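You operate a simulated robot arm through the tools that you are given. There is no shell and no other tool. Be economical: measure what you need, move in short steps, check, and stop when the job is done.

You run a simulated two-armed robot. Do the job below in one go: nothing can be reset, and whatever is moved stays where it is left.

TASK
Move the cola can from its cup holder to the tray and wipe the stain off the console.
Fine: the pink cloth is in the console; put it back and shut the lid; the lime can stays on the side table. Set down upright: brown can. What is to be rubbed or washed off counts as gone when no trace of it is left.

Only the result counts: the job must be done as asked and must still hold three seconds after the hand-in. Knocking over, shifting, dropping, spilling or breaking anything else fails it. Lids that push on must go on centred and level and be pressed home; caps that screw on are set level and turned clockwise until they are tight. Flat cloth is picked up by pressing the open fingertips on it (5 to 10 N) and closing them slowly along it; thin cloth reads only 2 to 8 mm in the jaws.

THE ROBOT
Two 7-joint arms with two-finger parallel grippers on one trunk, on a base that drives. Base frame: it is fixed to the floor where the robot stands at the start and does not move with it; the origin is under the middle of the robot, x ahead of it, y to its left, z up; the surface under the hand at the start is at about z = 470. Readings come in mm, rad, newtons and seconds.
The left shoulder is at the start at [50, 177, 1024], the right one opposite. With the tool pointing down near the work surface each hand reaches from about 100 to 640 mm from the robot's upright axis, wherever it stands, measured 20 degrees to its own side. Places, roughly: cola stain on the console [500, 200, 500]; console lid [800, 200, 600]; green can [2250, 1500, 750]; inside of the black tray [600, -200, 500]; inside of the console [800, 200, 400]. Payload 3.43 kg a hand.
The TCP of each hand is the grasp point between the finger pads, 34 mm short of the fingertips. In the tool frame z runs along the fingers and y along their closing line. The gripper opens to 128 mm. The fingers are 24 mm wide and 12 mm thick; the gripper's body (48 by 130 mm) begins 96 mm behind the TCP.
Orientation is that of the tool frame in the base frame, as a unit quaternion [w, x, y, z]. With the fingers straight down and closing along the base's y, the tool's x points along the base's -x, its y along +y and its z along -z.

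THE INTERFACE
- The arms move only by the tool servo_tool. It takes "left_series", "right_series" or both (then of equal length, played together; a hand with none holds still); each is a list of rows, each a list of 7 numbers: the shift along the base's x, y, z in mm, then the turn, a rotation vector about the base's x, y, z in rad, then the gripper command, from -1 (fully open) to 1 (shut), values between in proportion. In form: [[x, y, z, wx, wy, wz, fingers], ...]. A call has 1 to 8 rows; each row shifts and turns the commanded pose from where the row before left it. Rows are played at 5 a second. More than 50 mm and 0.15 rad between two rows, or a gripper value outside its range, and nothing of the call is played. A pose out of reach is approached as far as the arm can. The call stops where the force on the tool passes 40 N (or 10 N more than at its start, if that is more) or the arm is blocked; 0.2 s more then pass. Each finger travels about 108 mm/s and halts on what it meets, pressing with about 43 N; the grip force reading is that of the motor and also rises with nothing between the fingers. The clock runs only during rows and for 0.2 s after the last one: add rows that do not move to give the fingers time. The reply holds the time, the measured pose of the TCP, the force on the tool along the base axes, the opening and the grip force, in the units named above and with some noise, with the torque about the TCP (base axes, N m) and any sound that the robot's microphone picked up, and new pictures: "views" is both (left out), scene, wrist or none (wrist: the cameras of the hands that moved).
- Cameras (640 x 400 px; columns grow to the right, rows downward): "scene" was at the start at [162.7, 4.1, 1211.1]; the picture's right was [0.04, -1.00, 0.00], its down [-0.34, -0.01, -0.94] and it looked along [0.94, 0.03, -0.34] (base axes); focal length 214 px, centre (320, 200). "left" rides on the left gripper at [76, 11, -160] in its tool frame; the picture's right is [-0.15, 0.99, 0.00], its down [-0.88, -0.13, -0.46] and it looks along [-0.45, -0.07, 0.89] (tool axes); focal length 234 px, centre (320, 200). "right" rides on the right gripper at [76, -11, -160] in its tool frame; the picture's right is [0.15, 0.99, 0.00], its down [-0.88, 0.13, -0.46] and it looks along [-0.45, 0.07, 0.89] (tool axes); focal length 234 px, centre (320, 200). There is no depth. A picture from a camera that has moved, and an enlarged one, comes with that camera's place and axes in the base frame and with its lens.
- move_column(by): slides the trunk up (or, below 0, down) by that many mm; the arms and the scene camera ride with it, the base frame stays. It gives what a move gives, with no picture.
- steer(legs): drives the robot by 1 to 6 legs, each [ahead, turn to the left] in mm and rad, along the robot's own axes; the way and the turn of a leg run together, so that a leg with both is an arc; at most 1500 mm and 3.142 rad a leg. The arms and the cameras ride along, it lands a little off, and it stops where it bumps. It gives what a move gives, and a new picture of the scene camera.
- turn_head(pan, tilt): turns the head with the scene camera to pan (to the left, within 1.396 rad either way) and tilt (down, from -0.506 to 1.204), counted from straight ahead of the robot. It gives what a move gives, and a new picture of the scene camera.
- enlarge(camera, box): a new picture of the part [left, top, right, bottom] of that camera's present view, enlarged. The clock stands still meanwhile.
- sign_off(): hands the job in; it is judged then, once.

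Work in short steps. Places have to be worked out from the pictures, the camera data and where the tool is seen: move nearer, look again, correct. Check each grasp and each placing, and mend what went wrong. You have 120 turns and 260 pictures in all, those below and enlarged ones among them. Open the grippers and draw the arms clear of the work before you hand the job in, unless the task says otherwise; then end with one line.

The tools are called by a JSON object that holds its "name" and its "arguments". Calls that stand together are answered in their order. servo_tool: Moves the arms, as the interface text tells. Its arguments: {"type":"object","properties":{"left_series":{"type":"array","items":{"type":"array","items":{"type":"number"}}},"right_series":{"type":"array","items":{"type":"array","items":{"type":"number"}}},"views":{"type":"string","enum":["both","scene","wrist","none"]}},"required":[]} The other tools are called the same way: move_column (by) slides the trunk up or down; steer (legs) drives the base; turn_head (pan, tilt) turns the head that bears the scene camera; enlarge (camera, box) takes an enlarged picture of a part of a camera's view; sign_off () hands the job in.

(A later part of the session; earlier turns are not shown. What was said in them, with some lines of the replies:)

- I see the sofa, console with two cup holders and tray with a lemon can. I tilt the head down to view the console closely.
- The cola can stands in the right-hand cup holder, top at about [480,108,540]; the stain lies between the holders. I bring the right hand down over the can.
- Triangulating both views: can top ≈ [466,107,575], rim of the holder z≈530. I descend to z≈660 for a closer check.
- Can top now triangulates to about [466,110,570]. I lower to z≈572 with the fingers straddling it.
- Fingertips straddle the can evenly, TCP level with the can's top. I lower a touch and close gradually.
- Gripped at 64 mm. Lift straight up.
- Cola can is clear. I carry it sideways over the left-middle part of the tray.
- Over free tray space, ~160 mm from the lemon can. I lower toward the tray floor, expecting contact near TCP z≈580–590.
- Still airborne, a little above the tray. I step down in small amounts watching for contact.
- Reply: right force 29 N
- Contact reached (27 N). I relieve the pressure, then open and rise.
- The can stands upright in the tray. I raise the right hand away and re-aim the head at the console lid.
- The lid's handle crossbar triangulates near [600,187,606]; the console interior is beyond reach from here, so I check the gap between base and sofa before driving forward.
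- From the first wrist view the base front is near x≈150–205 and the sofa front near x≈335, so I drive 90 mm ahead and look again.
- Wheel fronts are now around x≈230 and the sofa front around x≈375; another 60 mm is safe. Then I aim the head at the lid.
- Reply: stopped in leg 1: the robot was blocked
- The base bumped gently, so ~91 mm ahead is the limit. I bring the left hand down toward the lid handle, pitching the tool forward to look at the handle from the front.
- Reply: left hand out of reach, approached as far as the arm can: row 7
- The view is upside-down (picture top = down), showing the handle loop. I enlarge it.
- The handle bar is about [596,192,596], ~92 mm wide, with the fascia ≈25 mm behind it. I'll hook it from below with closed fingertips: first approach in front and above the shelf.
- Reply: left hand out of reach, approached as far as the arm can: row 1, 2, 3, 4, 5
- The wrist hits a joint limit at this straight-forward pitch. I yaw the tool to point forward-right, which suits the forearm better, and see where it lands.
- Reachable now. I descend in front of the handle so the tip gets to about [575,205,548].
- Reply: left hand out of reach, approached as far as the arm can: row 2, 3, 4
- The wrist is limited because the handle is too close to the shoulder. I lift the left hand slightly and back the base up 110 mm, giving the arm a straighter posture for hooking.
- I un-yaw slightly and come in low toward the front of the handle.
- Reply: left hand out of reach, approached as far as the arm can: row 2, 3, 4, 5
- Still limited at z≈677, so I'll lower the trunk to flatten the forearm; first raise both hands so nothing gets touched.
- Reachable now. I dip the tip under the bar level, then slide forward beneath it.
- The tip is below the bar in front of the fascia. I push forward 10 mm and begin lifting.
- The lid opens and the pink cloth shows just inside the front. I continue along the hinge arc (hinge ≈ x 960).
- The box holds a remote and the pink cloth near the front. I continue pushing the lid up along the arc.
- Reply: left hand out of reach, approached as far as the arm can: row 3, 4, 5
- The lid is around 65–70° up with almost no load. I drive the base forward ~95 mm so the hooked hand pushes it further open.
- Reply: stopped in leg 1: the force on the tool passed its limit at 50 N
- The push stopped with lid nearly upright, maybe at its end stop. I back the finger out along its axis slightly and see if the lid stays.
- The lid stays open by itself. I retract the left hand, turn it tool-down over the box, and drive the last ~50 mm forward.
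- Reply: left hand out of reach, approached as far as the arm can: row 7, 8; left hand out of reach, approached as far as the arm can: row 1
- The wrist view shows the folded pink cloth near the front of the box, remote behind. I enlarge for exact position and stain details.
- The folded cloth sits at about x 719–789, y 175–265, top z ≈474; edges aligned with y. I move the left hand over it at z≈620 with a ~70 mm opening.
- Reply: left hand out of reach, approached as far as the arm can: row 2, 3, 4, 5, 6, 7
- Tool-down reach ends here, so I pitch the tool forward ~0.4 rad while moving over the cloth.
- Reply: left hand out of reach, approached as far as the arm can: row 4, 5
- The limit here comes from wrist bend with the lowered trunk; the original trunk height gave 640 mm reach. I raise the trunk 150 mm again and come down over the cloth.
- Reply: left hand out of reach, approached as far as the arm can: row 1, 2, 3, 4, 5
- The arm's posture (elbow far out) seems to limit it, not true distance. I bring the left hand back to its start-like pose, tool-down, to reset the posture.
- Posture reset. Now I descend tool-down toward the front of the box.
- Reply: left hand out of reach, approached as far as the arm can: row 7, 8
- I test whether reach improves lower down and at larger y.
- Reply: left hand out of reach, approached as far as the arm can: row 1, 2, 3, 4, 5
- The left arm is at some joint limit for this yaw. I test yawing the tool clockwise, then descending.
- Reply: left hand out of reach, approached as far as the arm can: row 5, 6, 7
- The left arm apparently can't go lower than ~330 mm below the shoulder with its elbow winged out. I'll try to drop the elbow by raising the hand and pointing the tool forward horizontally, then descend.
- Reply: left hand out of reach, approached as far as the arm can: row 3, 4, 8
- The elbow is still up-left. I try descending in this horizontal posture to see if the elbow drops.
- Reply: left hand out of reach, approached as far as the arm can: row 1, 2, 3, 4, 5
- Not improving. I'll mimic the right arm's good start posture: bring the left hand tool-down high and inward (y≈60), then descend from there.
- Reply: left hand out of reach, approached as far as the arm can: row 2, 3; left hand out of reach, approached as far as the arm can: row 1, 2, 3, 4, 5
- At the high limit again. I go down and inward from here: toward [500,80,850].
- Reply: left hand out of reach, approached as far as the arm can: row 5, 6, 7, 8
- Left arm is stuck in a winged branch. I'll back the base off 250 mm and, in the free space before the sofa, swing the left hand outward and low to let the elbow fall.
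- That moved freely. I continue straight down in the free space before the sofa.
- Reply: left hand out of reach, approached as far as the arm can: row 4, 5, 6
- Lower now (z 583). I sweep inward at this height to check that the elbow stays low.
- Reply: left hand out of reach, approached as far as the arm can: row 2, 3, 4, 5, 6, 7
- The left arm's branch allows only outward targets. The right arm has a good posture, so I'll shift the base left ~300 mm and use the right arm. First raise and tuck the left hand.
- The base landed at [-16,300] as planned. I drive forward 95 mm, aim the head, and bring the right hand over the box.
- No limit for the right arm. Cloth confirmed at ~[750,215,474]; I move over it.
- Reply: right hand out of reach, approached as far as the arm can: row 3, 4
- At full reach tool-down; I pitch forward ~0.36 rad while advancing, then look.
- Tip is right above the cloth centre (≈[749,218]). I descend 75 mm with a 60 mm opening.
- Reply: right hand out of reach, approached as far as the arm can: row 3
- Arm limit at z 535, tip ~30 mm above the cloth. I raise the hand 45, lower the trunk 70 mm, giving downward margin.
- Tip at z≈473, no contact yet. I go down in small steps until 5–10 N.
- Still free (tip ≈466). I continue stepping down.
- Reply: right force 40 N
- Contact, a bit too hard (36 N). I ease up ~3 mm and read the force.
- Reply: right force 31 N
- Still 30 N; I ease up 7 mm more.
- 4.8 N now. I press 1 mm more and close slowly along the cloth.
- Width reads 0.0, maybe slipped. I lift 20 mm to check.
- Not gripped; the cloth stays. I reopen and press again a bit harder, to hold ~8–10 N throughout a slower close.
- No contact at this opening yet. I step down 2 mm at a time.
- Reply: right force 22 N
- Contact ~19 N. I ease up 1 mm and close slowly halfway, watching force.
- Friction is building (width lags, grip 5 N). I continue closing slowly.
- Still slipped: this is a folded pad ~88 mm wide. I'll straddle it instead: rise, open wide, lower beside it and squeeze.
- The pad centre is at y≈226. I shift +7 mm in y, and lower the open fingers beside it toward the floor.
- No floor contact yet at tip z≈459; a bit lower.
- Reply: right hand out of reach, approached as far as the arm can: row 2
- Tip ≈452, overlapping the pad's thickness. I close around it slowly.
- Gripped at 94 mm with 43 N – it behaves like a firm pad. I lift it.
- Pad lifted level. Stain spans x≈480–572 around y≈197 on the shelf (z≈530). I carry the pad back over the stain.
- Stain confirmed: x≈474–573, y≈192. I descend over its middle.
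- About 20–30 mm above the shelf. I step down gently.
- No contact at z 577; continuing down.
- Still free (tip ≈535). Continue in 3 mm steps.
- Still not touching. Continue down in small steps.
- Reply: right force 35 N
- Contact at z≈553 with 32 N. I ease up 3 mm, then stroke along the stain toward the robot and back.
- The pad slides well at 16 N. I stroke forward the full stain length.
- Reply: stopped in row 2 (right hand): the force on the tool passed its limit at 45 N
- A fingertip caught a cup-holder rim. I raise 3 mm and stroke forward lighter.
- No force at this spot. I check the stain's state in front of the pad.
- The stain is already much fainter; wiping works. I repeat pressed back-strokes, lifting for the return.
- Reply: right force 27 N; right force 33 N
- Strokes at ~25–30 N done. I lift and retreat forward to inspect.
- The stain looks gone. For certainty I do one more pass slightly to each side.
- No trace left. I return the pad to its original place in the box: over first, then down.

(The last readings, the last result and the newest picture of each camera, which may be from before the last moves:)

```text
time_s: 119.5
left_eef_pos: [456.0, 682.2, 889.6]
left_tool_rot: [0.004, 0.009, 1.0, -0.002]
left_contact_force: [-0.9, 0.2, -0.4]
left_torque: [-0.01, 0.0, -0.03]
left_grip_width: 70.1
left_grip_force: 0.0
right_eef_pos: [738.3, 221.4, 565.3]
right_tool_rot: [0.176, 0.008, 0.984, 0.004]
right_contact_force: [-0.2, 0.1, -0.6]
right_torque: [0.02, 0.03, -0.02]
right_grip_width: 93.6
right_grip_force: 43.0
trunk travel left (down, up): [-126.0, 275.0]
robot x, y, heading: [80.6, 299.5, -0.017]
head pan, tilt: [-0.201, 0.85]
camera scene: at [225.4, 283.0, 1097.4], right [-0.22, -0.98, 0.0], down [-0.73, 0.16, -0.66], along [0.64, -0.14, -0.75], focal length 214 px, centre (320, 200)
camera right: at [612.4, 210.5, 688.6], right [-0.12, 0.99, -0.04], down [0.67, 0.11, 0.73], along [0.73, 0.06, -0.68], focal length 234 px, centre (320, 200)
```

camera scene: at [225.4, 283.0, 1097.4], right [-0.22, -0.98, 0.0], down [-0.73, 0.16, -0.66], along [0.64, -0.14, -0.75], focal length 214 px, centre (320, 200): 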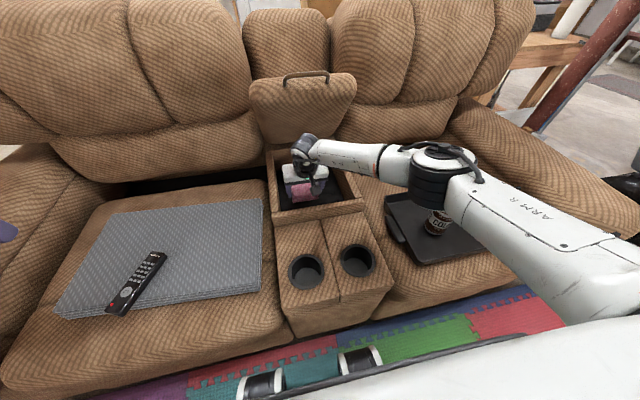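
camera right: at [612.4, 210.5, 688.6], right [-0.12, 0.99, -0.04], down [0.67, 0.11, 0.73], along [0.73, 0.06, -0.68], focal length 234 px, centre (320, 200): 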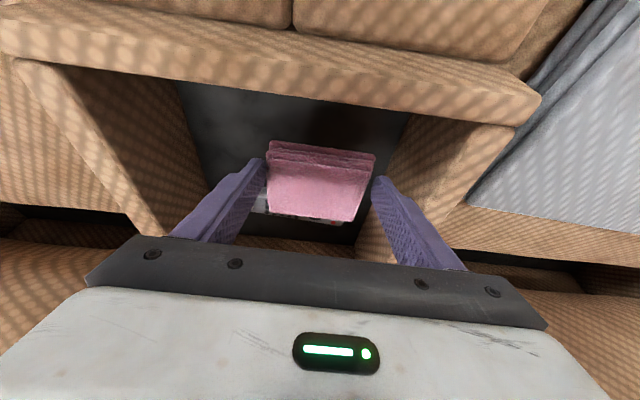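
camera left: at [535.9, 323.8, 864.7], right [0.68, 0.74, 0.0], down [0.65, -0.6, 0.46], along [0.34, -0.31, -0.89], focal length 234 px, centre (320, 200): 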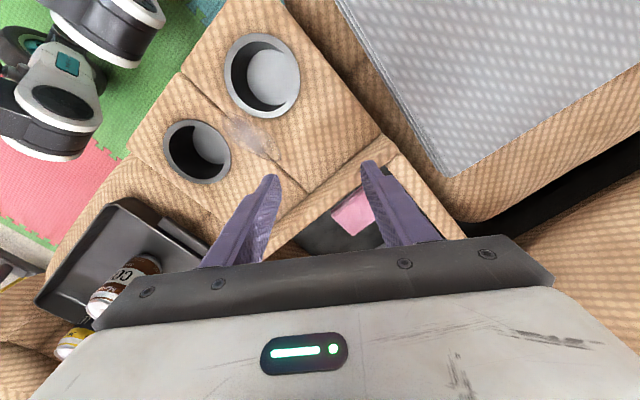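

Aligned over the original spot. I lower to just above the floor.

{"name": "servo_tool", "arguments": {"right_series": [[0, 0, -35, 0, 0, 0, 0.5], [0, 0, -30, 0, 0, 0, 0.5], [0, 0, -8, 0, 0, 0, 0.5], [0, 0, -4, 0, 0, 0, 0.5]], "views": "wrist"}}

```text
time_s: 120.5
left_eef_pos: [456.5, 682.9, 891.2]
left_tool_rot: [0.003, 0.008, 1.0, -0.002]
left_contact_force: [0.1, 0.4, -0.3]
left_torque: [-0.03, -0.02, 0.01]
left_grip_width: 70.5
left_grip_force: 0.1
right_eef_pos: [738.9, 224.4, 489.4]
right_tool_rot: [0.176, 0.009, 0.984, 0.003]
right_contact_force: [-0.4, -0.4, 0.5]
right_torque: [-0.02, 0.03, 0.05]
right_grip_width: 93.9
right_grip_force: 43.1
trunk travel left (down, up): [-126.0, 275.0]
robot x, y, heading: [78.7, 299.4, -0.015]
head pan, tilt: [-0.201, 0.85]
camera right: at [612.1, 213.0, 611.9], right [-0.12, 0.99, -0.04], down [0.67, 0.11, 0.73], along [0.73, 0.06, -0.68], focal length 234 px, centre (320, 200)
```

right: 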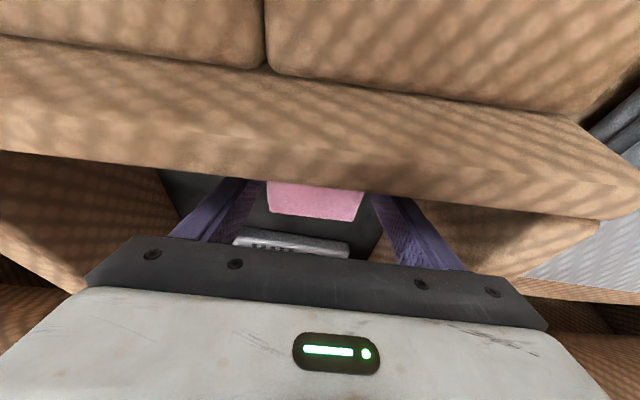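

6 mm above the original height; I lower 5 mm and open gently.

{"name": "servo_tool", "arguments": {"right_series": [[0, 0, -3, 0, 0, 0, 0.5], [0, 0, -2, 0, 0, 0, 0.5], [0, 0, 0, 0, 0, 0, -0.5], [0, 0, 0, 0, 0, 0, -0.75], [0, 0, 0, 0, 0, 0, -0.9], [0, 0, 0, 0, 0, 0, -0.9]], "views": "none"}}

{"name": "servo_tool", "arguments": {"right_series": [[0, 0, 30, 0, 0, 0, -0.9], [0, 0, 40, 0, 0, 0, -0.9], [0, 0, 40, 0, 0, 0, -0.5], [0, 0, 40, 0, 0, 0, 0], [-30, 0, 30, 0, 0, 0, 0.5], [-40, 0, 20, 0, 0, 0, 1]], "views": "both"}}

```text
time_s: 121.9
left_eef_pos: [455.7, 682.0, 891.1]
left_tool_rot: [0.003, 0.008, 1.0, -0.002]
left_contact_force: [-0.3, 0.4, 0.0]
left_torque: [0.0, -0.02, 0.0]
left_grip_width: 70.3
left_grip_force: 0.0
right_eef_pos: [739.1, 223.0, 483.8]
right_tool_rot: [0.176, 0.009, 0.984, 0.003]
right_contact_force: [0.5, 0.2, 0.3]
right_torque: [-0.02, 0.0, 0.0]
right_grip_width: 121.6
right_grip_force: 0.2
trunk travel left (down, up): [-126.0, 275.0]
robot x, y, heading: [81.7, 294.5, -0.016]
head pan, tilt: [-0.201, 0.85]
```

```text
time_s: 123.3
left_eef_pos: [455.0, 681.7, 890.1]
left_tool_rot: [0.003, 0.008, 1.0, -0.001]
left_contact_force: [0.2, 0.1, 0.2]
left_torque: [-0.03, -0.01, 0.0]
left_grip_width: 70.3
left_grip_force: 0.0
right_eef_pos: [670.5, 221.8, 682.6]
right_tool_rot: [0.176, 0.009, 0.984, 0.004]
right_contact_force: [-0.1, 0.3, 0.6]
right_torque: [-0.02, -0.02, -0.01]
right_grip_width: 0.1
right_grip_force: 33.1
trunk travel left (down, up): [-126.0, 275.0]
robot x, y, heading: [81.0, 297.8, -0.019]
head pan, tilt: [-0.201, 0.85]
camera scene: at [225.2, 282.9, 1097.4], right [-0.22, -0.98, 0.0], down [-0.73, 0.16, -0.66], along [0.64, -0.14, -0.75], focal length 214 px, centre (320, 200)
camera right: at [543.6, 211.1, 805.6], right [-0.12, 0.99, -0.04], down [0.67, 0.11, 0.73], along [0.73, 0.06, -0.68], focal length 234 px, centre (320, 200)
```

scene: 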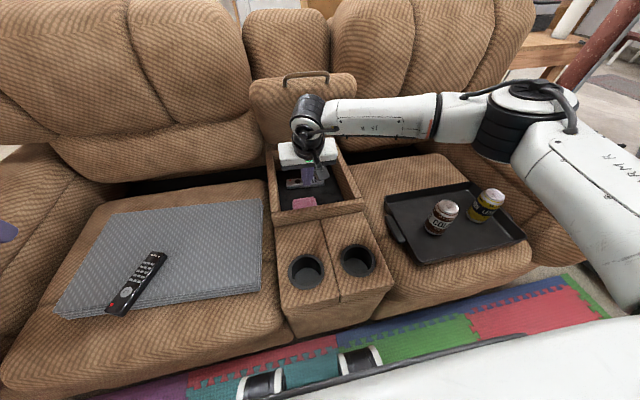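
right: 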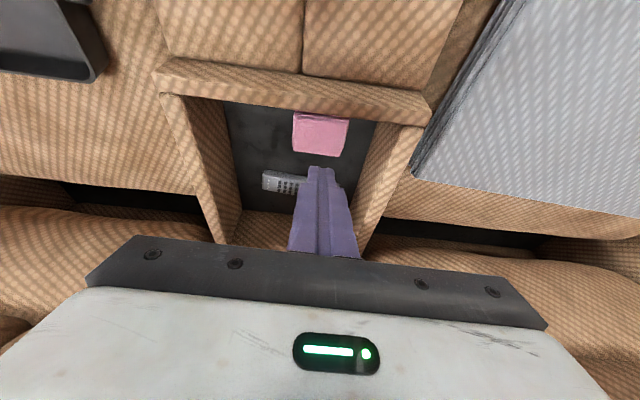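

Cloth is back in the box. Now to close the lid: it stands ~60° open with the bar at about [780,190,914]. I bring the right hand up in front of it (closed fist) and raise the trunk a bit.

{"name": "servo_tool", "arguments": {"right_series": [[-15, -20, 44, 0, 0, 0, 1], [-15, -20, 44, 0, 0, 0, 1], [-15, -20, 44, 0, 0, 0, 1], [-15, -20, 44, 0, 0, 0, 1], [-15, -20, 44, 0, 0, 0, 1]], "views": "none"}}

{"name": "move_column", "arguments": {"by": 90}}

{"name": "servo_tool", "arguments": {"right_series": [[20, 0, 10, 0, 0, 0, 1], [20, 0, 10, 0, 0, 0, 1]], "views": "both"}}

```text
refused: row 1 steps farther than a row can; nothing moved
```

```text
time_s: 124.5
left_eef_pos: [454.7, 682.6, 980.0]
left_tool_rot: [0.003, 0.009, 1.0, -0.002]
left_contact_force: [0.3, -0.5, 0.9]
left_torque: [0.01, 0.0, -0.05]
left_grip_width: 70.3
left_grip_force: 0.1
right_eef_pos: [670.8, 223.7, 770.4]
right_tool_rot: [0.176, 0.008, 0.984, 0.003]
right_contact_force: [-0.3, -0.7, 0.5]
right_torque: [-0.02, 0.02, 0.0]
right_grip_width: 0.0
right_grip_force: 33.2
trunk travel left (down, up): [-216.0, 185.0]
robot x, y, heading: [82.0, 304.4, -0.016]
head pan, tilt: [-0.201, 0.85]
```

```text
time_s: 125.1
left_eef_pos: [456.3, 682.9, 980.1]
left_tool_rot: [0.003, 0.008, 1.0, -0.002]
left_contact_force: [-0.8, -0.4, 0.3]
left_torque: [-0.04, 0.01, 0.0]
left_grip_width: 70.3
left_grip_force: 0.1
right_eef_pos: [711.2, 223.8, 793.6]
right_tool_rot: [0.175, 0.007, 0.984, 0.004]
right_contact_force: [-0.8, 0.2, -0.3]
right_torque: [0.0, -0.03, -0.01]
right_grip_width: 0.1
right_grip_force: 32.9
trunk travel left (down, up): [-216.0, 185.0]
robot x, y, heading: [82.4, 303.3, -0.017]
head pan, tilt: [-0.201, 0.85]
camera scene: at [225.3, 283.1, 1187.3], right [-0.22, -0.98, 0.0], down [-0.73, 0.16, -0.66], along [0.64, -0.14, -0.75], focal length 214 px, centre (320, 200)
camera right: at [583.8, 212.3, 916.3], right [-0.12, 0.99, -0.04], down [0.67, 0.11, 0.73], along [0.73, 0.06, -0.68], focal length 234 px, centre (320, 200)
```

scene: 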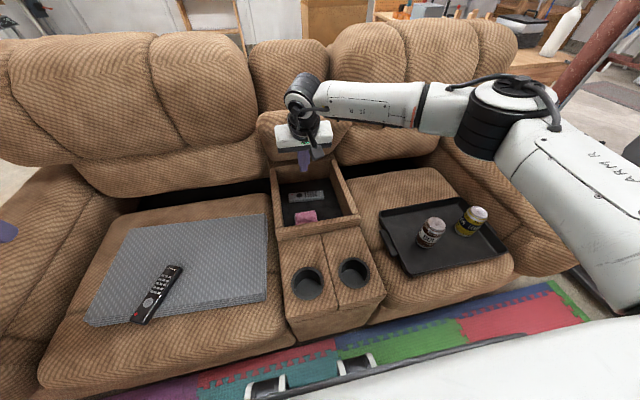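
right: 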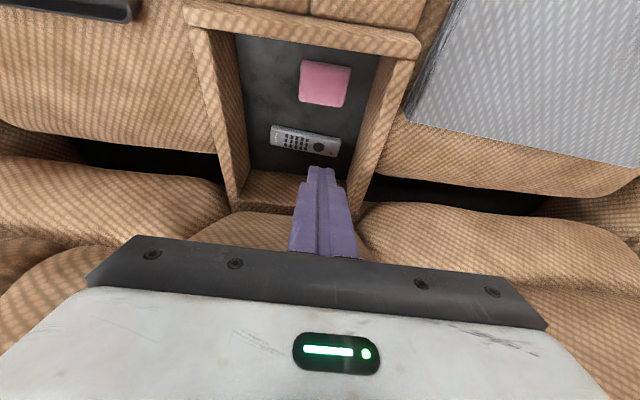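

No contact. I back the hand out and up, toward [610,130,1000].

{"name": "servo_tool", "arguments": {"right_series": [[-35, -15, 25, 0, 0, 0, 1], [-30, -18, 35, 0, 0, 0, 1], [-20, -18, 40, 0, 0, 0, 1], [-10, -18, 43, 0, 0, 0, 1], [0, -15, 45, 0, 0, 0, 1], [0, 0, 30, 0, 0, 0, 1]], "views": "both"}}

{"name": "turn_head", "arguments": {"pan": -0.2, "tilt": 0.5}}

```text
time_s: 126.5
left_eef_pos: [455.7, 682.1, 979.6]
left_tool_rot: [0.003, 0.009, 1.0, -0.002]
left_contact_force: [0.0, 0.1, 0.2]
left_torque: [0.02, 0.01, 0.0]
left_grip_width: 70.5
left_grip_force: 0.0
right_eef_pos: [615.4, 139.0, 1009.0]
right_tool_rot: [0.175, 0.009, 0.984, 0.003]
right_contact_force: [0.4, 0.2, 0.2]
right_torque: [0.02, -0.03, 0.0]
right_grip_width: 0.2
right_grip_force: 33.3
trunk travel left (down, up): [-216.0, 185.0]
robot x, y, heading: [80.7, 300.6, -0.016]
head pan, tilt: [-0.201, 0.85]
camera scene: at [225.2, 283.1, 1187.4], right [-0.22, -0.98, 0.0], down [-0.73, 0.16, -0.66], along [0.64, -0.14, -0.75], focal length 214 px, centre (320, 200)
camera right: at [487.9, 129.6, 1131.8], right [-0.12, 0.99, -0.04], down [0.67, 0.11, 0.73], along [0.73, 0.06, -0.68], focal length 234 px, centre (320, 200)
```

scene: 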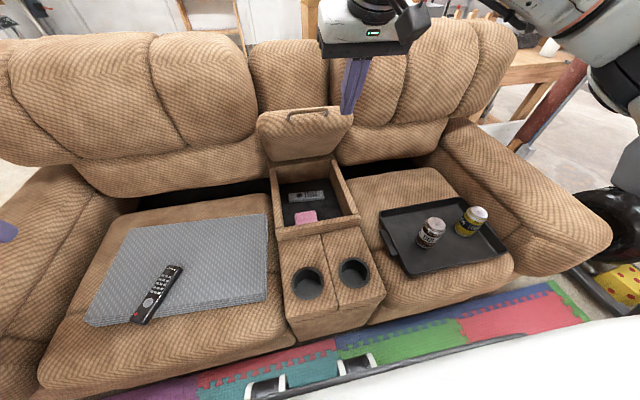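
right: 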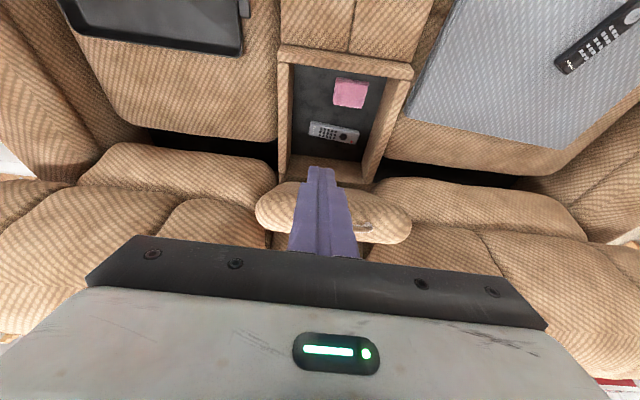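

```text
time_s: 127.3
left_eef_pos: [456.1, 682.1, 980.0]
left_tool_rot: [0.004, 0.009, 1.0, -0.002]
left_contact_force: [0.3, -0.1, 0.3]
left_torque: [0.0, 0.0, 0.01]
left_grip_width: 70.5
left_grip_force: 0.1
right_eef_pos: [613.8, 141.5, 1008.5]
right_tool_rot: [0.176, 0.008, 0.984, 0.003]
right_contact_force: [-0.5, 0.2, 0.6]
right_torque: [-0.01, 0.02, -0.01]
right_grip_width: 0.1
right_grip_force: 32.5
trunk travel left (down, up): [-216.0, 185.0]
robot x, y, heading: [79.1, 302.7, -0.013]
head pan, tilt: [-0.201, 0.499]
camera scene: at [237.8, 280.2, 1217.3], right [-0.22, -0.98, 0.0], down [-0.47, 0.1, -0.88], along [0.86, -0.19, -0.48], focal length 214 px, centre (320, 200)
```

scene: 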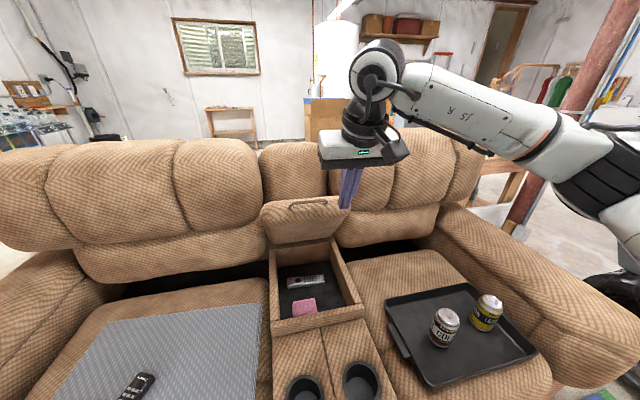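

Bar triangulates to [764,193,917]; the lid's front face (now facing up) is near [790,110,903] right of the handle. I move the fist above it.

{"name": "servo_tool", "arguments": {"right_series": [[40, -8, 0, 0, 0, 0, 1], [40, -8, 0, 0, 0, 0, 1], [40, -8, -5, 0, 0, 0, 1], [40, -8, -10, 0, 0, 0, 1]], "views": "both"}}

```text
time_s: 128.3
left_eef_pos: [455.3, 683.3, 979.9]
left_tool_rot: [0.002, 0.009, 1.0, -0.002]
left_contact_force: [1.0, -0.5, -0.4]
left_torque: [0.02, -0.02, 0.02]
left_grip_width: 70.4
left_grip_force: 0.1
right_eef_pos: [774.5, 107.6, 994.3]
right_tool_rot: [0.176, 0.008, 0.984, 0.003]
right_contact_force: [0.2, -0.8, -0.2]
right_torque: [0.02, -0.02, 0.01]
right_grip_width: 0.1
right_grip_force: 33.0
trunk travel left (down, up): [-216.0, 185.0]
robot x, y, heading: [81.0, 301.7, -0.023]
head pan, tilt: [-0.201, 0.499]
camera scene: at [238.1, 280.7, 1217.3], right [-0.22, -0.98, 0.0], down [-0.47, 0.1, -0.88], along [0.86, -0.19, -0.48], focal length 214 px, centre (320, 200)
camera right: at [648.4, 96.1, 1117.5], right [-0.12, 0.99, -0.04], down [0.67, 0.12, 0.73], along [0.73, 0.06, -0.68], focal length 234 px, centre (320, 200)
```

scene: 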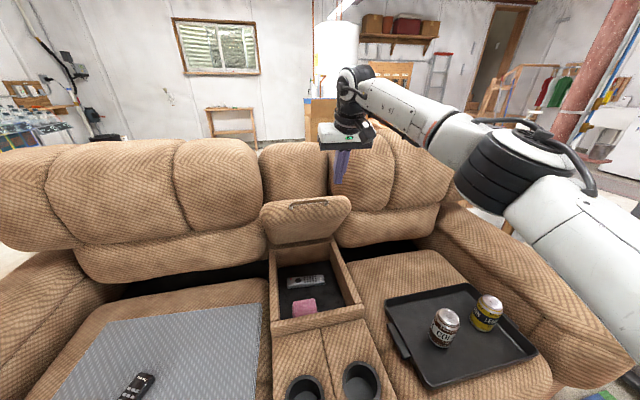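
right: 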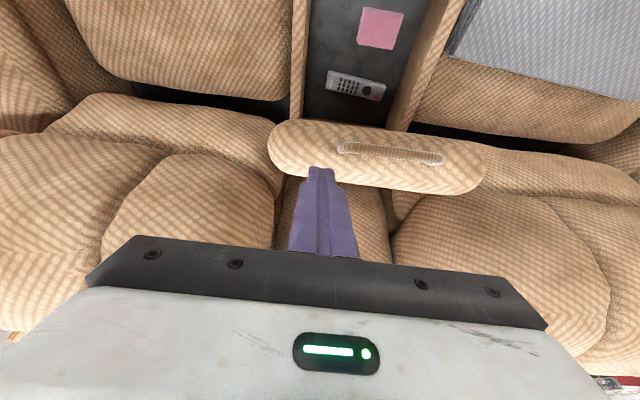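

The front face with handle is seen well; bar ≈ [787,182,903]. Pushing the face itself is radial, so I'll instead put the fist just behind the bar and pull it forward-down. Move above that spot.

{"name": "servo_tool", "arguments": {"right_series": [[14, 37, 0, 0, 0, 0, 1], [14, 37, -5, 0, 0, 0, 1], [5, 0, -15, 0, 0, 0, 1]], "views": "both"}}

{"name": "enlarge", "arguments": {"camera": "right", "box": [220, 100, 420, 240]}}

{"name": "enlarge", "arguments": {"camera": "scene", "box": [250, 120, 390, 250]}}

```text
time_s: 129.1
left_eef_pos: [455.1, 683.2, 979.8]
left_tool_rot: [0.003, 0.009, 1.0, -0.002]
left_contact_force: [0.5, -1.0, -0.7]
left_torque: [0.02, 0.02, -0.01]
left_grip_width: 70.2
left_grip_force: 0.1
right_eef_pos: [790.4, 164.0, 969.4]
right_tool_rot: [0.177, 0.008, 0.984, 0.004]
right_contact_force: [0.2, -0.6, 0.4]
right_torque: [0.0, 0.0, 0.0]
right_grip_width: 0.0
right_grip_force: 32.6
right hand out of reach, approached as far as the arm can: row 2
trunk travel left (down, up): [-216.0, 185.0]
robot x, y, heading: [79.3, 299.3, -0.015]
head pan, tilt: [-0.201, 0.499]
camera scene: at [237.8, 280.3, 1217.4], right [-0.22, -0.98, 0.0], down [-0.47, 0.1, -0.88], along [0.86, -0.19, -0.48], focal length 214 px, centre (320, 200)
camera right: at [664.5, 151.7, 1092.2], right [-0.12, 0.99, -0.04], down [0.67, 0.11, 0.73], along [0.73, 0.06, -0.68], focal length 234 px, centre (320, 200)
```

scene: 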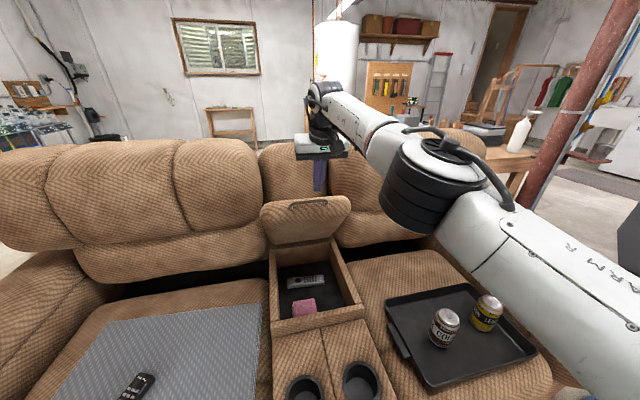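
right: 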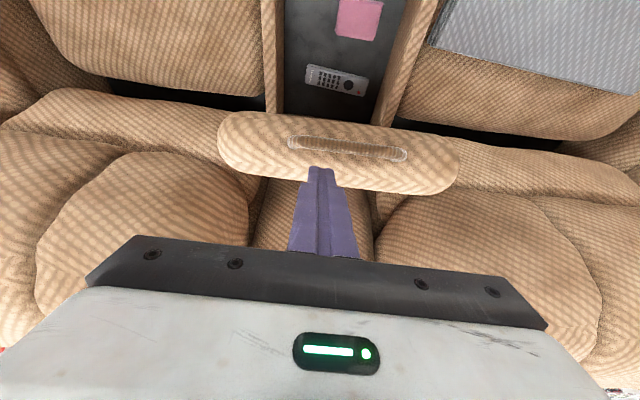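

```text
2.86 times, centred on (320, 170) of right
camera zoom: at [664.5, 151.7, 1092.2], right [-0.12, 0.99, -0.04], down [0.67, 0.11, 0.73], along [0.73, 0.06, -0.68], focal length 669 px, centre (320, 286)
```

zoom: 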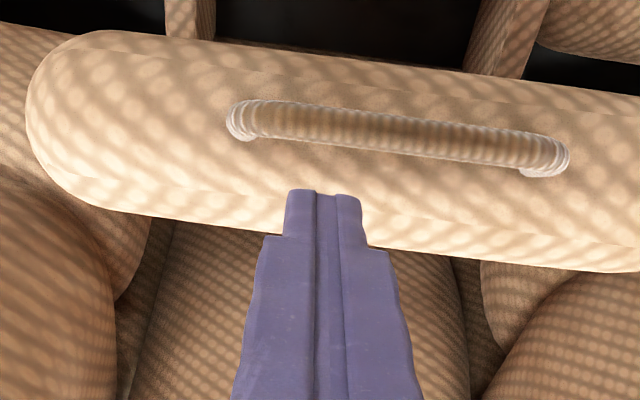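

```text
3.08 times, centred on (320, 185) of scene
camera zoom: at [237.8, 280.3, 1217.4], right [-0.22, -0.98, 0.0], down [-0.47, 0.1, -0.88], along [0.86, -0.19, -0.48], focal length 660 px, centre (320, 246)
```

zoom: 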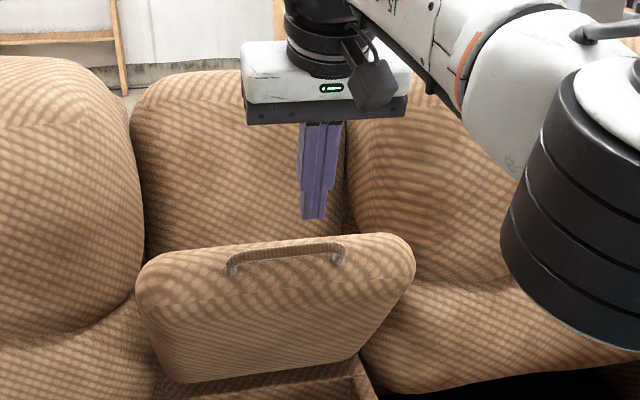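

Bar ≈ [782,180,911]. The tip (802,164,937) is over the face just behind the bar; I lower it 32 mm.

{"name": "servo_tool", "arguments": {"right_series": [[5, 5, -12, 0, 0, 0, 1], [4, 5, -12, 0, 0, 0, 1], [0, 0, -8, 0, 0, 0, 1]], "views": "wrist"}}

{"name": "enlarge", "arguments": {"camera": "right", "box": [220, 100, 420, 240]}}

```text
time_s: 129.9
left_eef_pos: [455.5, 681.3, 980.9]
left_tool_rot: [0.003, 0.009, 1.0, -0.002]
left_contact_force: [0.6, -0.6, 0.2]
left_torque: [-0.03, 0.0, 0.01]
left_grip_width: 70.3
left_grip_force: 0.0
right_eef_pos: [798.0, 171.1, 934.6]
right_tool_rot: [0.176, 0.008, 0.984, 0.004]
right_contact_force: [-0.1, 0.4, 0.1]
right_torque: [-0.03, -0.02, 0.01]
right_grip_width: 0.0
right_grip_force: 33.3
right hand out of reach, approached as far as the arm can: row 1
trunk travel left (down, up): [-216.0, 185.0]
robot x, y, heading: [79.8, 299.1, -0.021]
head pan, tilt: [-0.201, 0.499]
camera right: at [670.6, 159.5, 1058.2], right [-0.12, 0.99, -0.04], down [0.67, 0.11, 0.73], along [0.73, 0.06, -0.68], focal length 234 px, centre (320, 200)
```

right: 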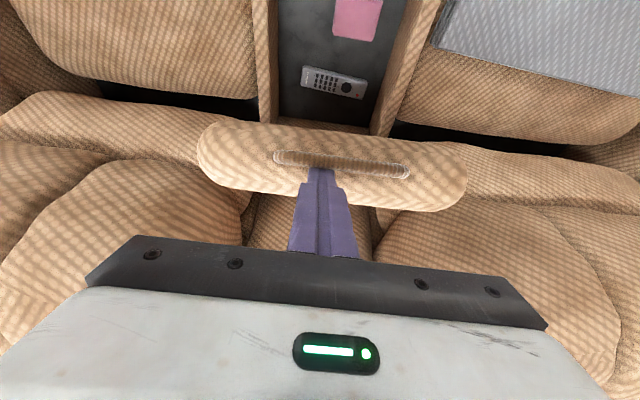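

```text
2.86 times, centred on (320, 170) of right
camera zoom: at [670.6, 159.5, 1058.2], right [-0.12, 0.99, -0.04], down [0.67, 0.11, 0.73], along [0.73, 0.06, -0.68], focal length 669 px, centre (320, 286)
```

zoom: 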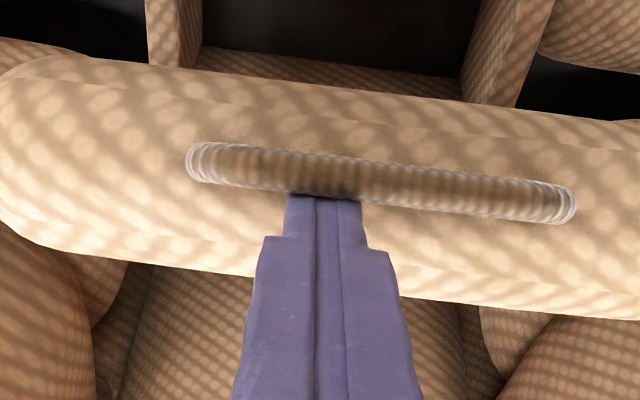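

Tip is just behind the bar. I lower 5 mm more and pull along the closing arc.

{"name": "servo_tool", "arguments": {"right_series": [[0, 0, -5, 0, 0, 0, 1], [-20, 0, -9, 0, 0, 0, 1], [-20, 0, -12, 0, 0, 0, 1], [-20, 0, -13, 0, 0, 0, 1]], "views": "both"}}

```text
time_s: 130.9
left_eef_pos: [455.9, 682.0, 979.4]
left_tool_rot: [0.004, 0.009, 1.0, -0.002]
left_contact_force: [-0.1, -0.8, 0.6]
left_torque: [0.02, 0.01, 0.0]
left_grip_width: 70.3
left_grip_force: 0.0
right_eef_pos: [736.4, 169.2, 896.9]
right_tool_rot: [0.175, 0.009, 0.984, 0.004]
right_contact_force: [0.0, -0.3, 0.0]
right_torque: [-0.01, 0.01, 0.01]
right_grip_width: 0.0
right_grip_force: 32.8
trunk travel left (down, up): [-216.0, 185.0]
robot x, y, heading: [80.5, 301.6, -0.017]
head pan, tilt: [-0.201, 0.499]
camera scene: at [237.8, 280.1, 1217.4], right [-0.22, -0.98, 0.0], down [-0.47, 0.1, -0.88], along [0.86, -0.19, -0.48], focal length 214 px, centre (320, 200)
camera right: at [610.7, 158.4, 1019.2], right [-0.12, 0.99, -0.04], down [0.67, 0.11, 0.73], along [0.73, 0.06, -0.68], focal length 234 px, centre (320, 200)
```

scene: 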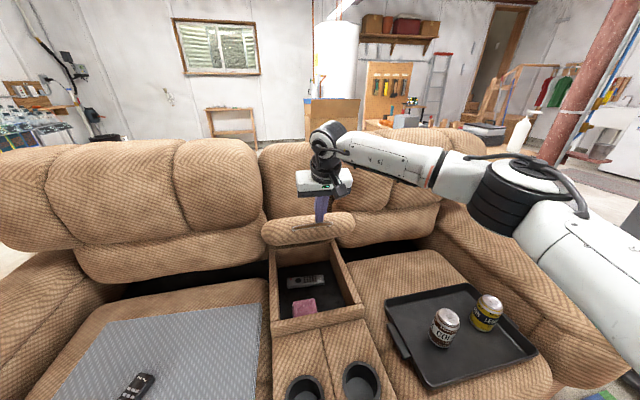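
right: 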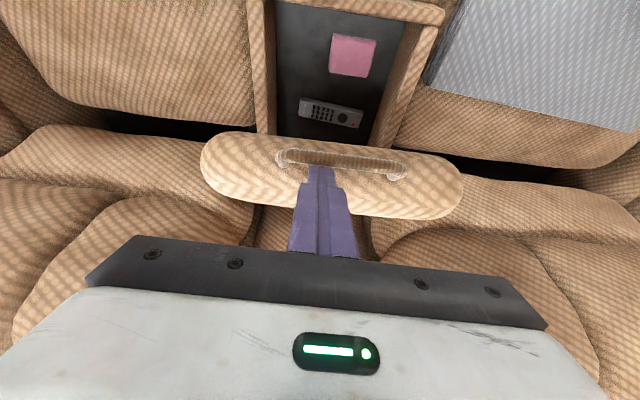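

The lid is following. I continue along the arc.

{"name": "servo_tool", "arguments": {"right_series": [[-19, 0, -17, 0, 0, 0, 1], [-18, 0, -19, 0, 0, 0, 1], [-17, 0, -22, 0, 0, 0, 1], [-15, 0, -25, 0, 0, 0, 1]], "views": "both"}}

```text
time_s: 131.9
left_eef_pos: [455.5, 682.1, 979.8]
left_tool_rot: [0.004, 0.009, 1.0, -0.002]
left_contact_force: [0.3, -0.1, 0.5]
left_torque: [0.02, -0.05, 0.03]
left_grip_width: 70.5
left_grip_force: 0.1
right_eef_pos: [669.1, 170.8, 811.8]
right_tool_rot: [0.175, 0.009, 0.985, 0.003]
right_contact_force: [-0.3, -0.6, -0.3]
right_torque: [-0.02, 0.03, 0.01]
right_grip_width: 0.0
right_grip_force: 32.8
trunk travel left (down, up): [-216.0, 185.0]
robot x, y, heading: [77.3, 298.4, -0.016]
head pan, tilt: [-0.201, 0.499]
camera scene: at [237.9, 280.1, 1217.4], right [-0.22, -0.98, 0.0], down [-0.47, 0.1, -0.88], along [0.86, -0.19, -0.48], focal length 214 px, centre (320, 200)
camera right: at [542.1, 159.1, 935.6], right [-0.12, 0.99, -0.04], down [0.67, 0.11, 0.73], along [0.73, 0.06, -0.68], focal length 234 px, centre (320, 200)
```

scene: 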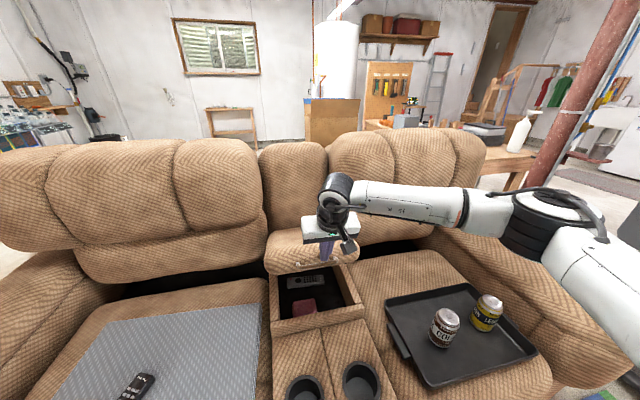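
right: 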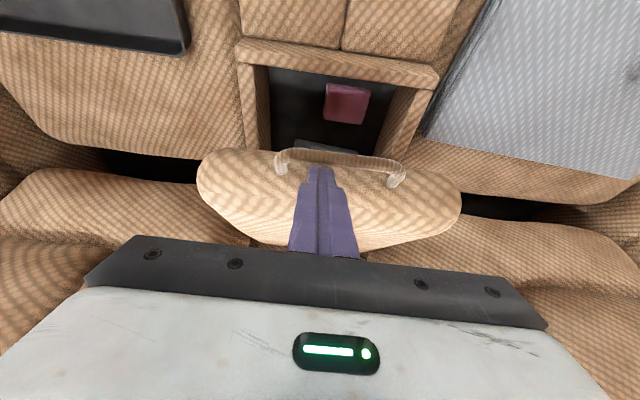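

Lid ~33° and holding. I shift the fist onto the lid's upper surface and press it down.

{"name": "servo_tool", "arguments": {"right_series": [[5, 0, 30, 0, 0, 0, 1], [30, 0, 15, 0, 0, 0, 1], [10, 10, -10, 0, 0, 0, 1], [0, 0, -25, 0, 0, 0, 1], [0, 0, -25, 0, 0, 0, 1], [-3, 0, -25, 0, 0, 0, 1], [-3, 0, -25, 0, 0, 0, 1]], "views": "both"}}

```text
time_s: 133.5
left_eef_pos: [456.5, 681.4, 980.3]
left_tool_rot: [0.004, 0.008, 1.0, -0.002]
left_contact_force: [0.4, 0.8, -0.3]
left_torque: [0.01, -0.04, 0.02]
left_grip_width: 70.4
left_grip_force: 0.0
right_eef_pos: [707.9, 180.9, 749.6]
right_tool_rot: [0.176, 0.008, 0.984, 0.003]
right_contact_force: [0.3, -1.1, -0.4]
right_torque: [-0.02, 0.0, 0.01]
right_grip_width: 0.0
right_grip_force: 32.9
trunk travel left (down, up): [-216.0, 185.0]
robot x, y, heading: [74.6, 299.9, -0.015]
head pan, tilt: [-0.201, 0.499]
camera scene: at [238.0, 280.2, 1217.3], right [-0.22, -0.98, 0.0], down [-0.47, 0.1, -0.88], along [0.86, -0.19, -0.48], focal length 214 px, centre (320, 200)
camera right: at [581.4, 169.9, 871.7], right [-0.12, 0.99, -0.04], down [0.67, 0.11, 0.73], along [0.73, 0.06, -0.68], focal length 234 px, centre (320, 200)
```

scene: 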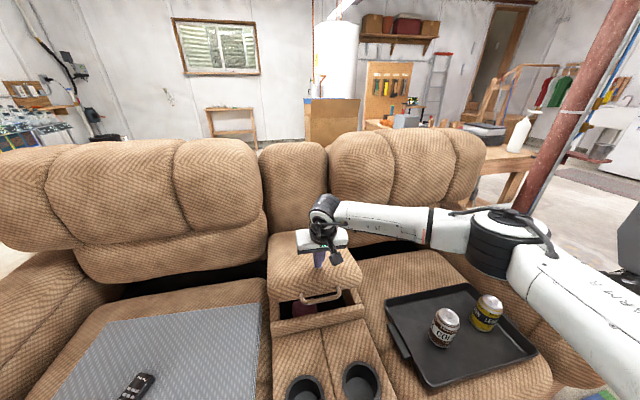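
right: 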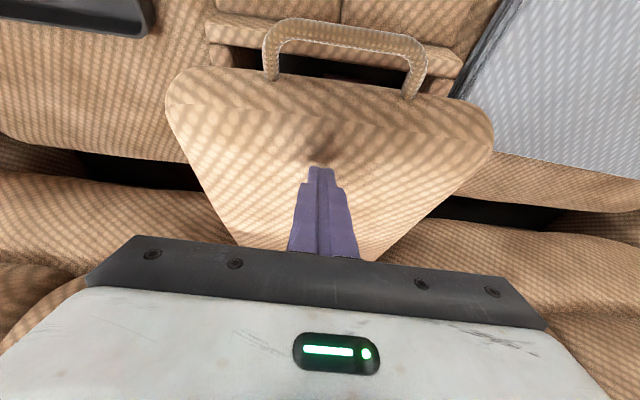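

Nearly shut. I keep pressing down until firm contact.

{"name": "servo_tool", "arguments": {"right_series": [[-3, 0, -25, 0, 0, 0, 1], [-3, 0, -25, 0, 0, 0, 1], [0, 0, -20, 0, 0, 0, 1], [0, 0, -15, 0, 0, 0, 1], [0, 0, -8, 0, 0, 0, 1], [0, 0, -6, 0, 0, 0, 1]], "views": "both"}}

```text
time_s: 134.6
left_eef_pos: [453.8, 680.9, 981.3]
left_tool_rot: [0.004, 0.011, 1.0, -0.002]
left_contact_force: [0.3, 1.2, -0.1]
left_torque: [-0.03, 0.02, 0.0]
left_grip_width: 70.8
left_grip_force: 0.1
right_eef_pos: [704.1, 181.7, 673.8]
right_tool_rot: [0.182, 0.01, 0.983, 0.006]
right_contact_force: [-10.5, -2.3, 20.7]
right_torque: [-0.07, 0.35, -0.06]
right_grip_width: 0.0
right_grip_force: 32.8
trunk travel left (down, up): [-216.0, 185.0]
robot x, y, heading: [77.8, 301.3, -0.023]
head pan, tilt: [-0.201, 0.499]
stopped in row 5 (right hand): the force on the tool passed its limit at 48 N (the readings are from after the stop); the commanded pose is now the measured one
camera scene: at [235.3, 280.1, 1218.0], right [-0.22, -0.98, 0.0], down [-0.47, 0.1, -0.88], along [0.86, -0.19, -0.48], focal length 214 px, centre (320, 200)
camera right: at [575.7, 169.6, 795.4], right [-0.12, 0.99, -0.04], down [0.66, 0.11, 0.74], along [0.74, 0.06, -0.67], focal length 234 px, centre (320, 200)
```

scene: 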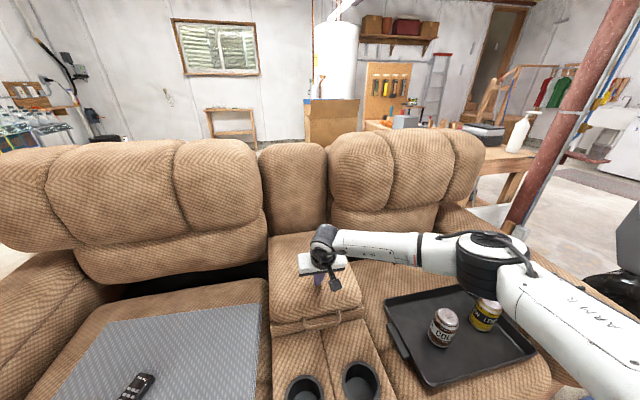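
right: 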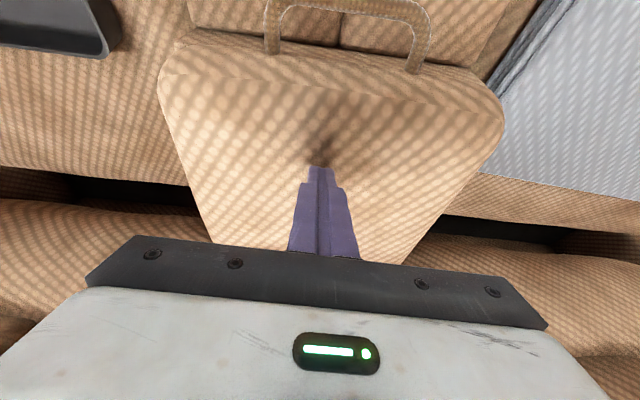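

Firm contact at the lid's closed height. I withdraw the hand up and back, open it, and inspect everything.

{"name": "servo_tool", "arguments": {"right_series": [[0, 0, 40, 0, 0, 0, 1], [-10, 0, 45, 0, 0, 0, 0.5], [-25, -15, 40, 0, 0, 0, 0], [-25, -20, 38, 0, 0, 0, -0.5], [-25, -20, 38, 0, 0, 0, -1], [-25, -20, 38, 0, 0, 0, -1], [-25, -20, 38, 0, 0, 0, -1], [-25, -20, 38, 0, 0, 0, -1]], "views": "none"}}

{"name": "turn_head", "arguments": {"pan": -0.25, "tilt": 0.8}}

{"name": "enlarge", "arguments": {"camera": "scene", "box": [250, 150, 410, 310]}}

{"name": "enlarge", "arguments": {"camera": "scene", "box": [360, 160, 560, 300]}}

```text
time_s: 136.4
left_eef_pos: [455.9, 680.9, 980.7]
left_tool_rot: [0.004, 0.01, 1.0, -0.002]
left_contact_force: [0.0, -0.1, 0.1]
left_torque: [0.0, 0.0, 0.03]
left_grip_width: 70.4
left_grip_force: 0.0
right_eef_pos: [542.4, 66.5, 982.6]
right_tool_rot: [0.18, 0.009, 0.984, 0.004]
right_contact_force: [-0.3, -0.7, -0.2]
right_torque: [0.0, 0.01, -0.01]
right_grip_width: 128.0
right_grip_force: 0.1
trunk travel left (down, up): [-216.0, 185.0]
robot x, y, heading: [77.0, 303.1, -0.014]
head pan, tilt: [-0.201, 0.499]
```

```text
time_s: 137.2
left_eef_pos: [456.1, 681.6, 980.4]
left_tool_rot: [0.004, 0.01, 1.0, -0.001]
left_contact_force: [0.1, -0.7, 0.6]
left_torque: [0.03, 0.04, 0.01]
left_grip_width: 70.4
left_grip_force: 0.1
right_eef_pos: [543.6, 66.9, 981.5]
right_tool_rot: [0.18, 0.009, 0.984, 0.005]
right_contact_force: [-0.9, -0.2, -0.5]
right_torque: [0.04, 0.01, 0.02]
right_grip_width: 128.0
right_grip_force: 0.0
trunk travel left (down, up): [-216.0, 185.0]
robot x, y, heading: [78.7, 300.5, -0.016]
head pan, tilt: [-0.25, 0.799]
camera scene: at [226.6, 278.4, 1191.5], right [-0.26, -0.96, 0.0], down [-0.69, 0.19, -0.7], along [0.67, -0.18, -0.72], focal length 214 px, centre (320, 200)
```

scene: 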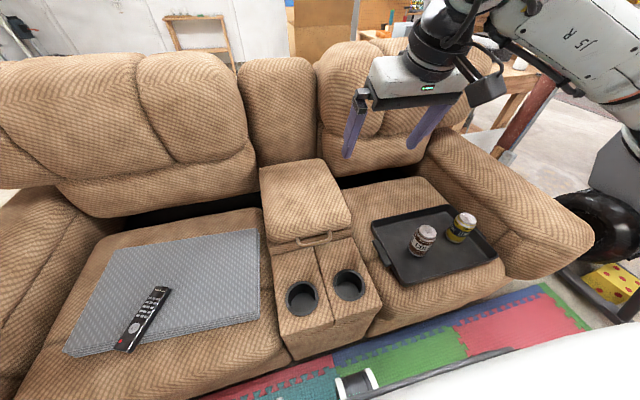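

```text
2.50 times, centred on (330, 230) of scene
camera zoom: at [226.6, 278.4, 1191.5], right [-0.26, -0.96, 0.0], down [-0.69, 0.19, -0.7], along [0.67, -0.18, -0.72], focal length 536 px, centre (295, 125)
```

zoom: 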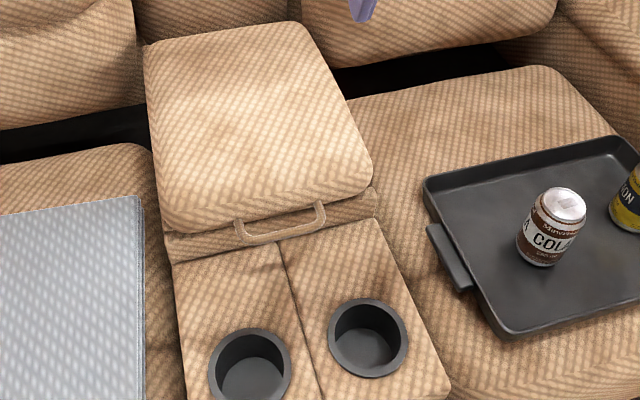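

```text
2.86 times, centred on (460, 230) of scene
camera zoom: at [226.6, 278.4, 1191.5], right [-0.26, -0.96, 0.0], down [-0.69, 0.19, -0.7], along [0.67, -0.18, -0.72], focal length 613 px, centre (-80, 114)
```

zoom: 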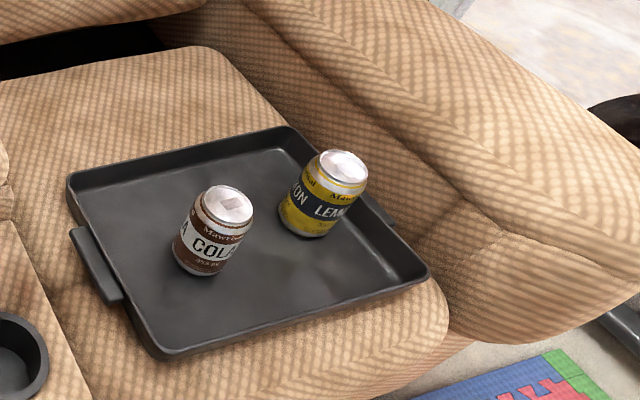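

Lid shut, cans upright. One last close look at the former stain area.

{"name": "enlarge", "arguments": {"camera": "scene", "box": [280, 225, 380, 310]}}

{"name": "enlarge", "arguments": {"camera": "right", "box": [260, 0, 460, 200]}}

```text
4.71 times, centred on (330, 268) of scene
camera zoom: at [226.6, 278.4, 1191.5], right [-0.26, -0.96, 0.0], down [-0.69, 0.19, -0.7], along [0.67, -0.18, -0.72], focal length 1009 px, centre (273, -118)
```

zoom: 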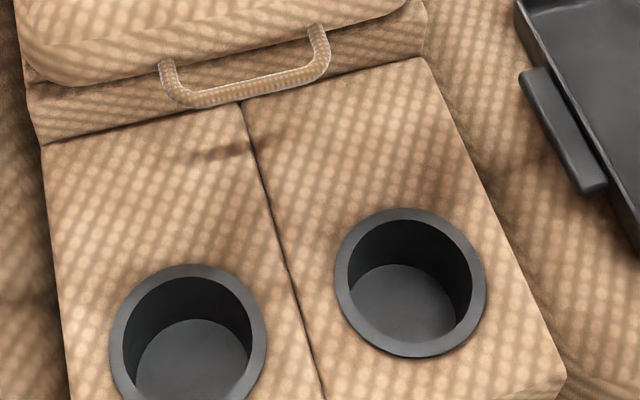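

```text
2.00 times, centred on (360, 100) of right
camera zoom: at [415.7, 55.0, 1103.9], right [-0.12, 0.99, -0.04], down [0.66, 0.11, 0.74], along [0.74, 0.06, -0.67], focal length 468 px, centre (240, 400)
```

zoom: 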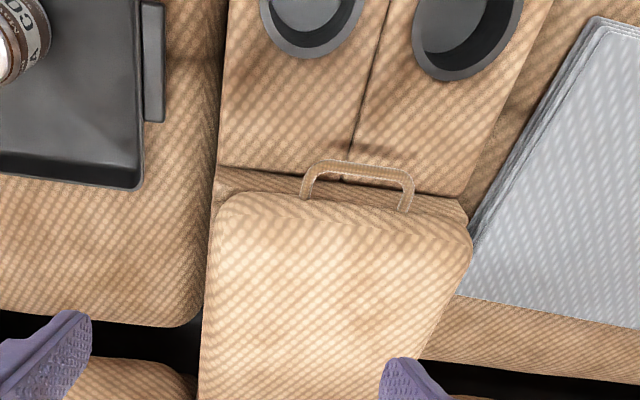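

The only dark mark is the handle's shadow. I open the left gripper fully and hand in.

{"name": "servo_tool", "arguments": {"left_series": [[0, 0, 0, 0, 0, 0, -1], [0, 0, 0, 0, 0, 0, -1]], "views": "none"}}

{"name": "sign_off", "arguments": {}}

```text
time_s: 137.8
left_eef_pos: [455.1, 681.0, 979.9]
left_tool_rot: [0.004, 0.009, 1.0, -0.001]
left_contact_force: [-0.7, -0.4, -0.2]
left_torque: [0.01, 0.01, 0.02]
left_grip_width: 128.0
left_grip_force: 0.0
right_eef_pos: [544.0, 65.9, 981.4]
right_tool_rot: [0.179, 0.009, 0.984, 0.005]
right_contact_force: [0.6, -0.9, -0.5]
right_torque: [-0.01, 0.03, 0.06]
right_grip_width: 128.0
right_grip_force: 0.1
trunk travel left (down, up): [-216.0, 185.0]
robot x, y, heading: [76.7, 299.4, -0.024]
head pan, tilt: [-0.25, 0.799]
```

```text
The job is handed in.
```

The cola can stands upright on the tray, the stain no longer shows in close-up views, the pink cloth is back in the console, the lid is shut, and I did not touch the lime can.
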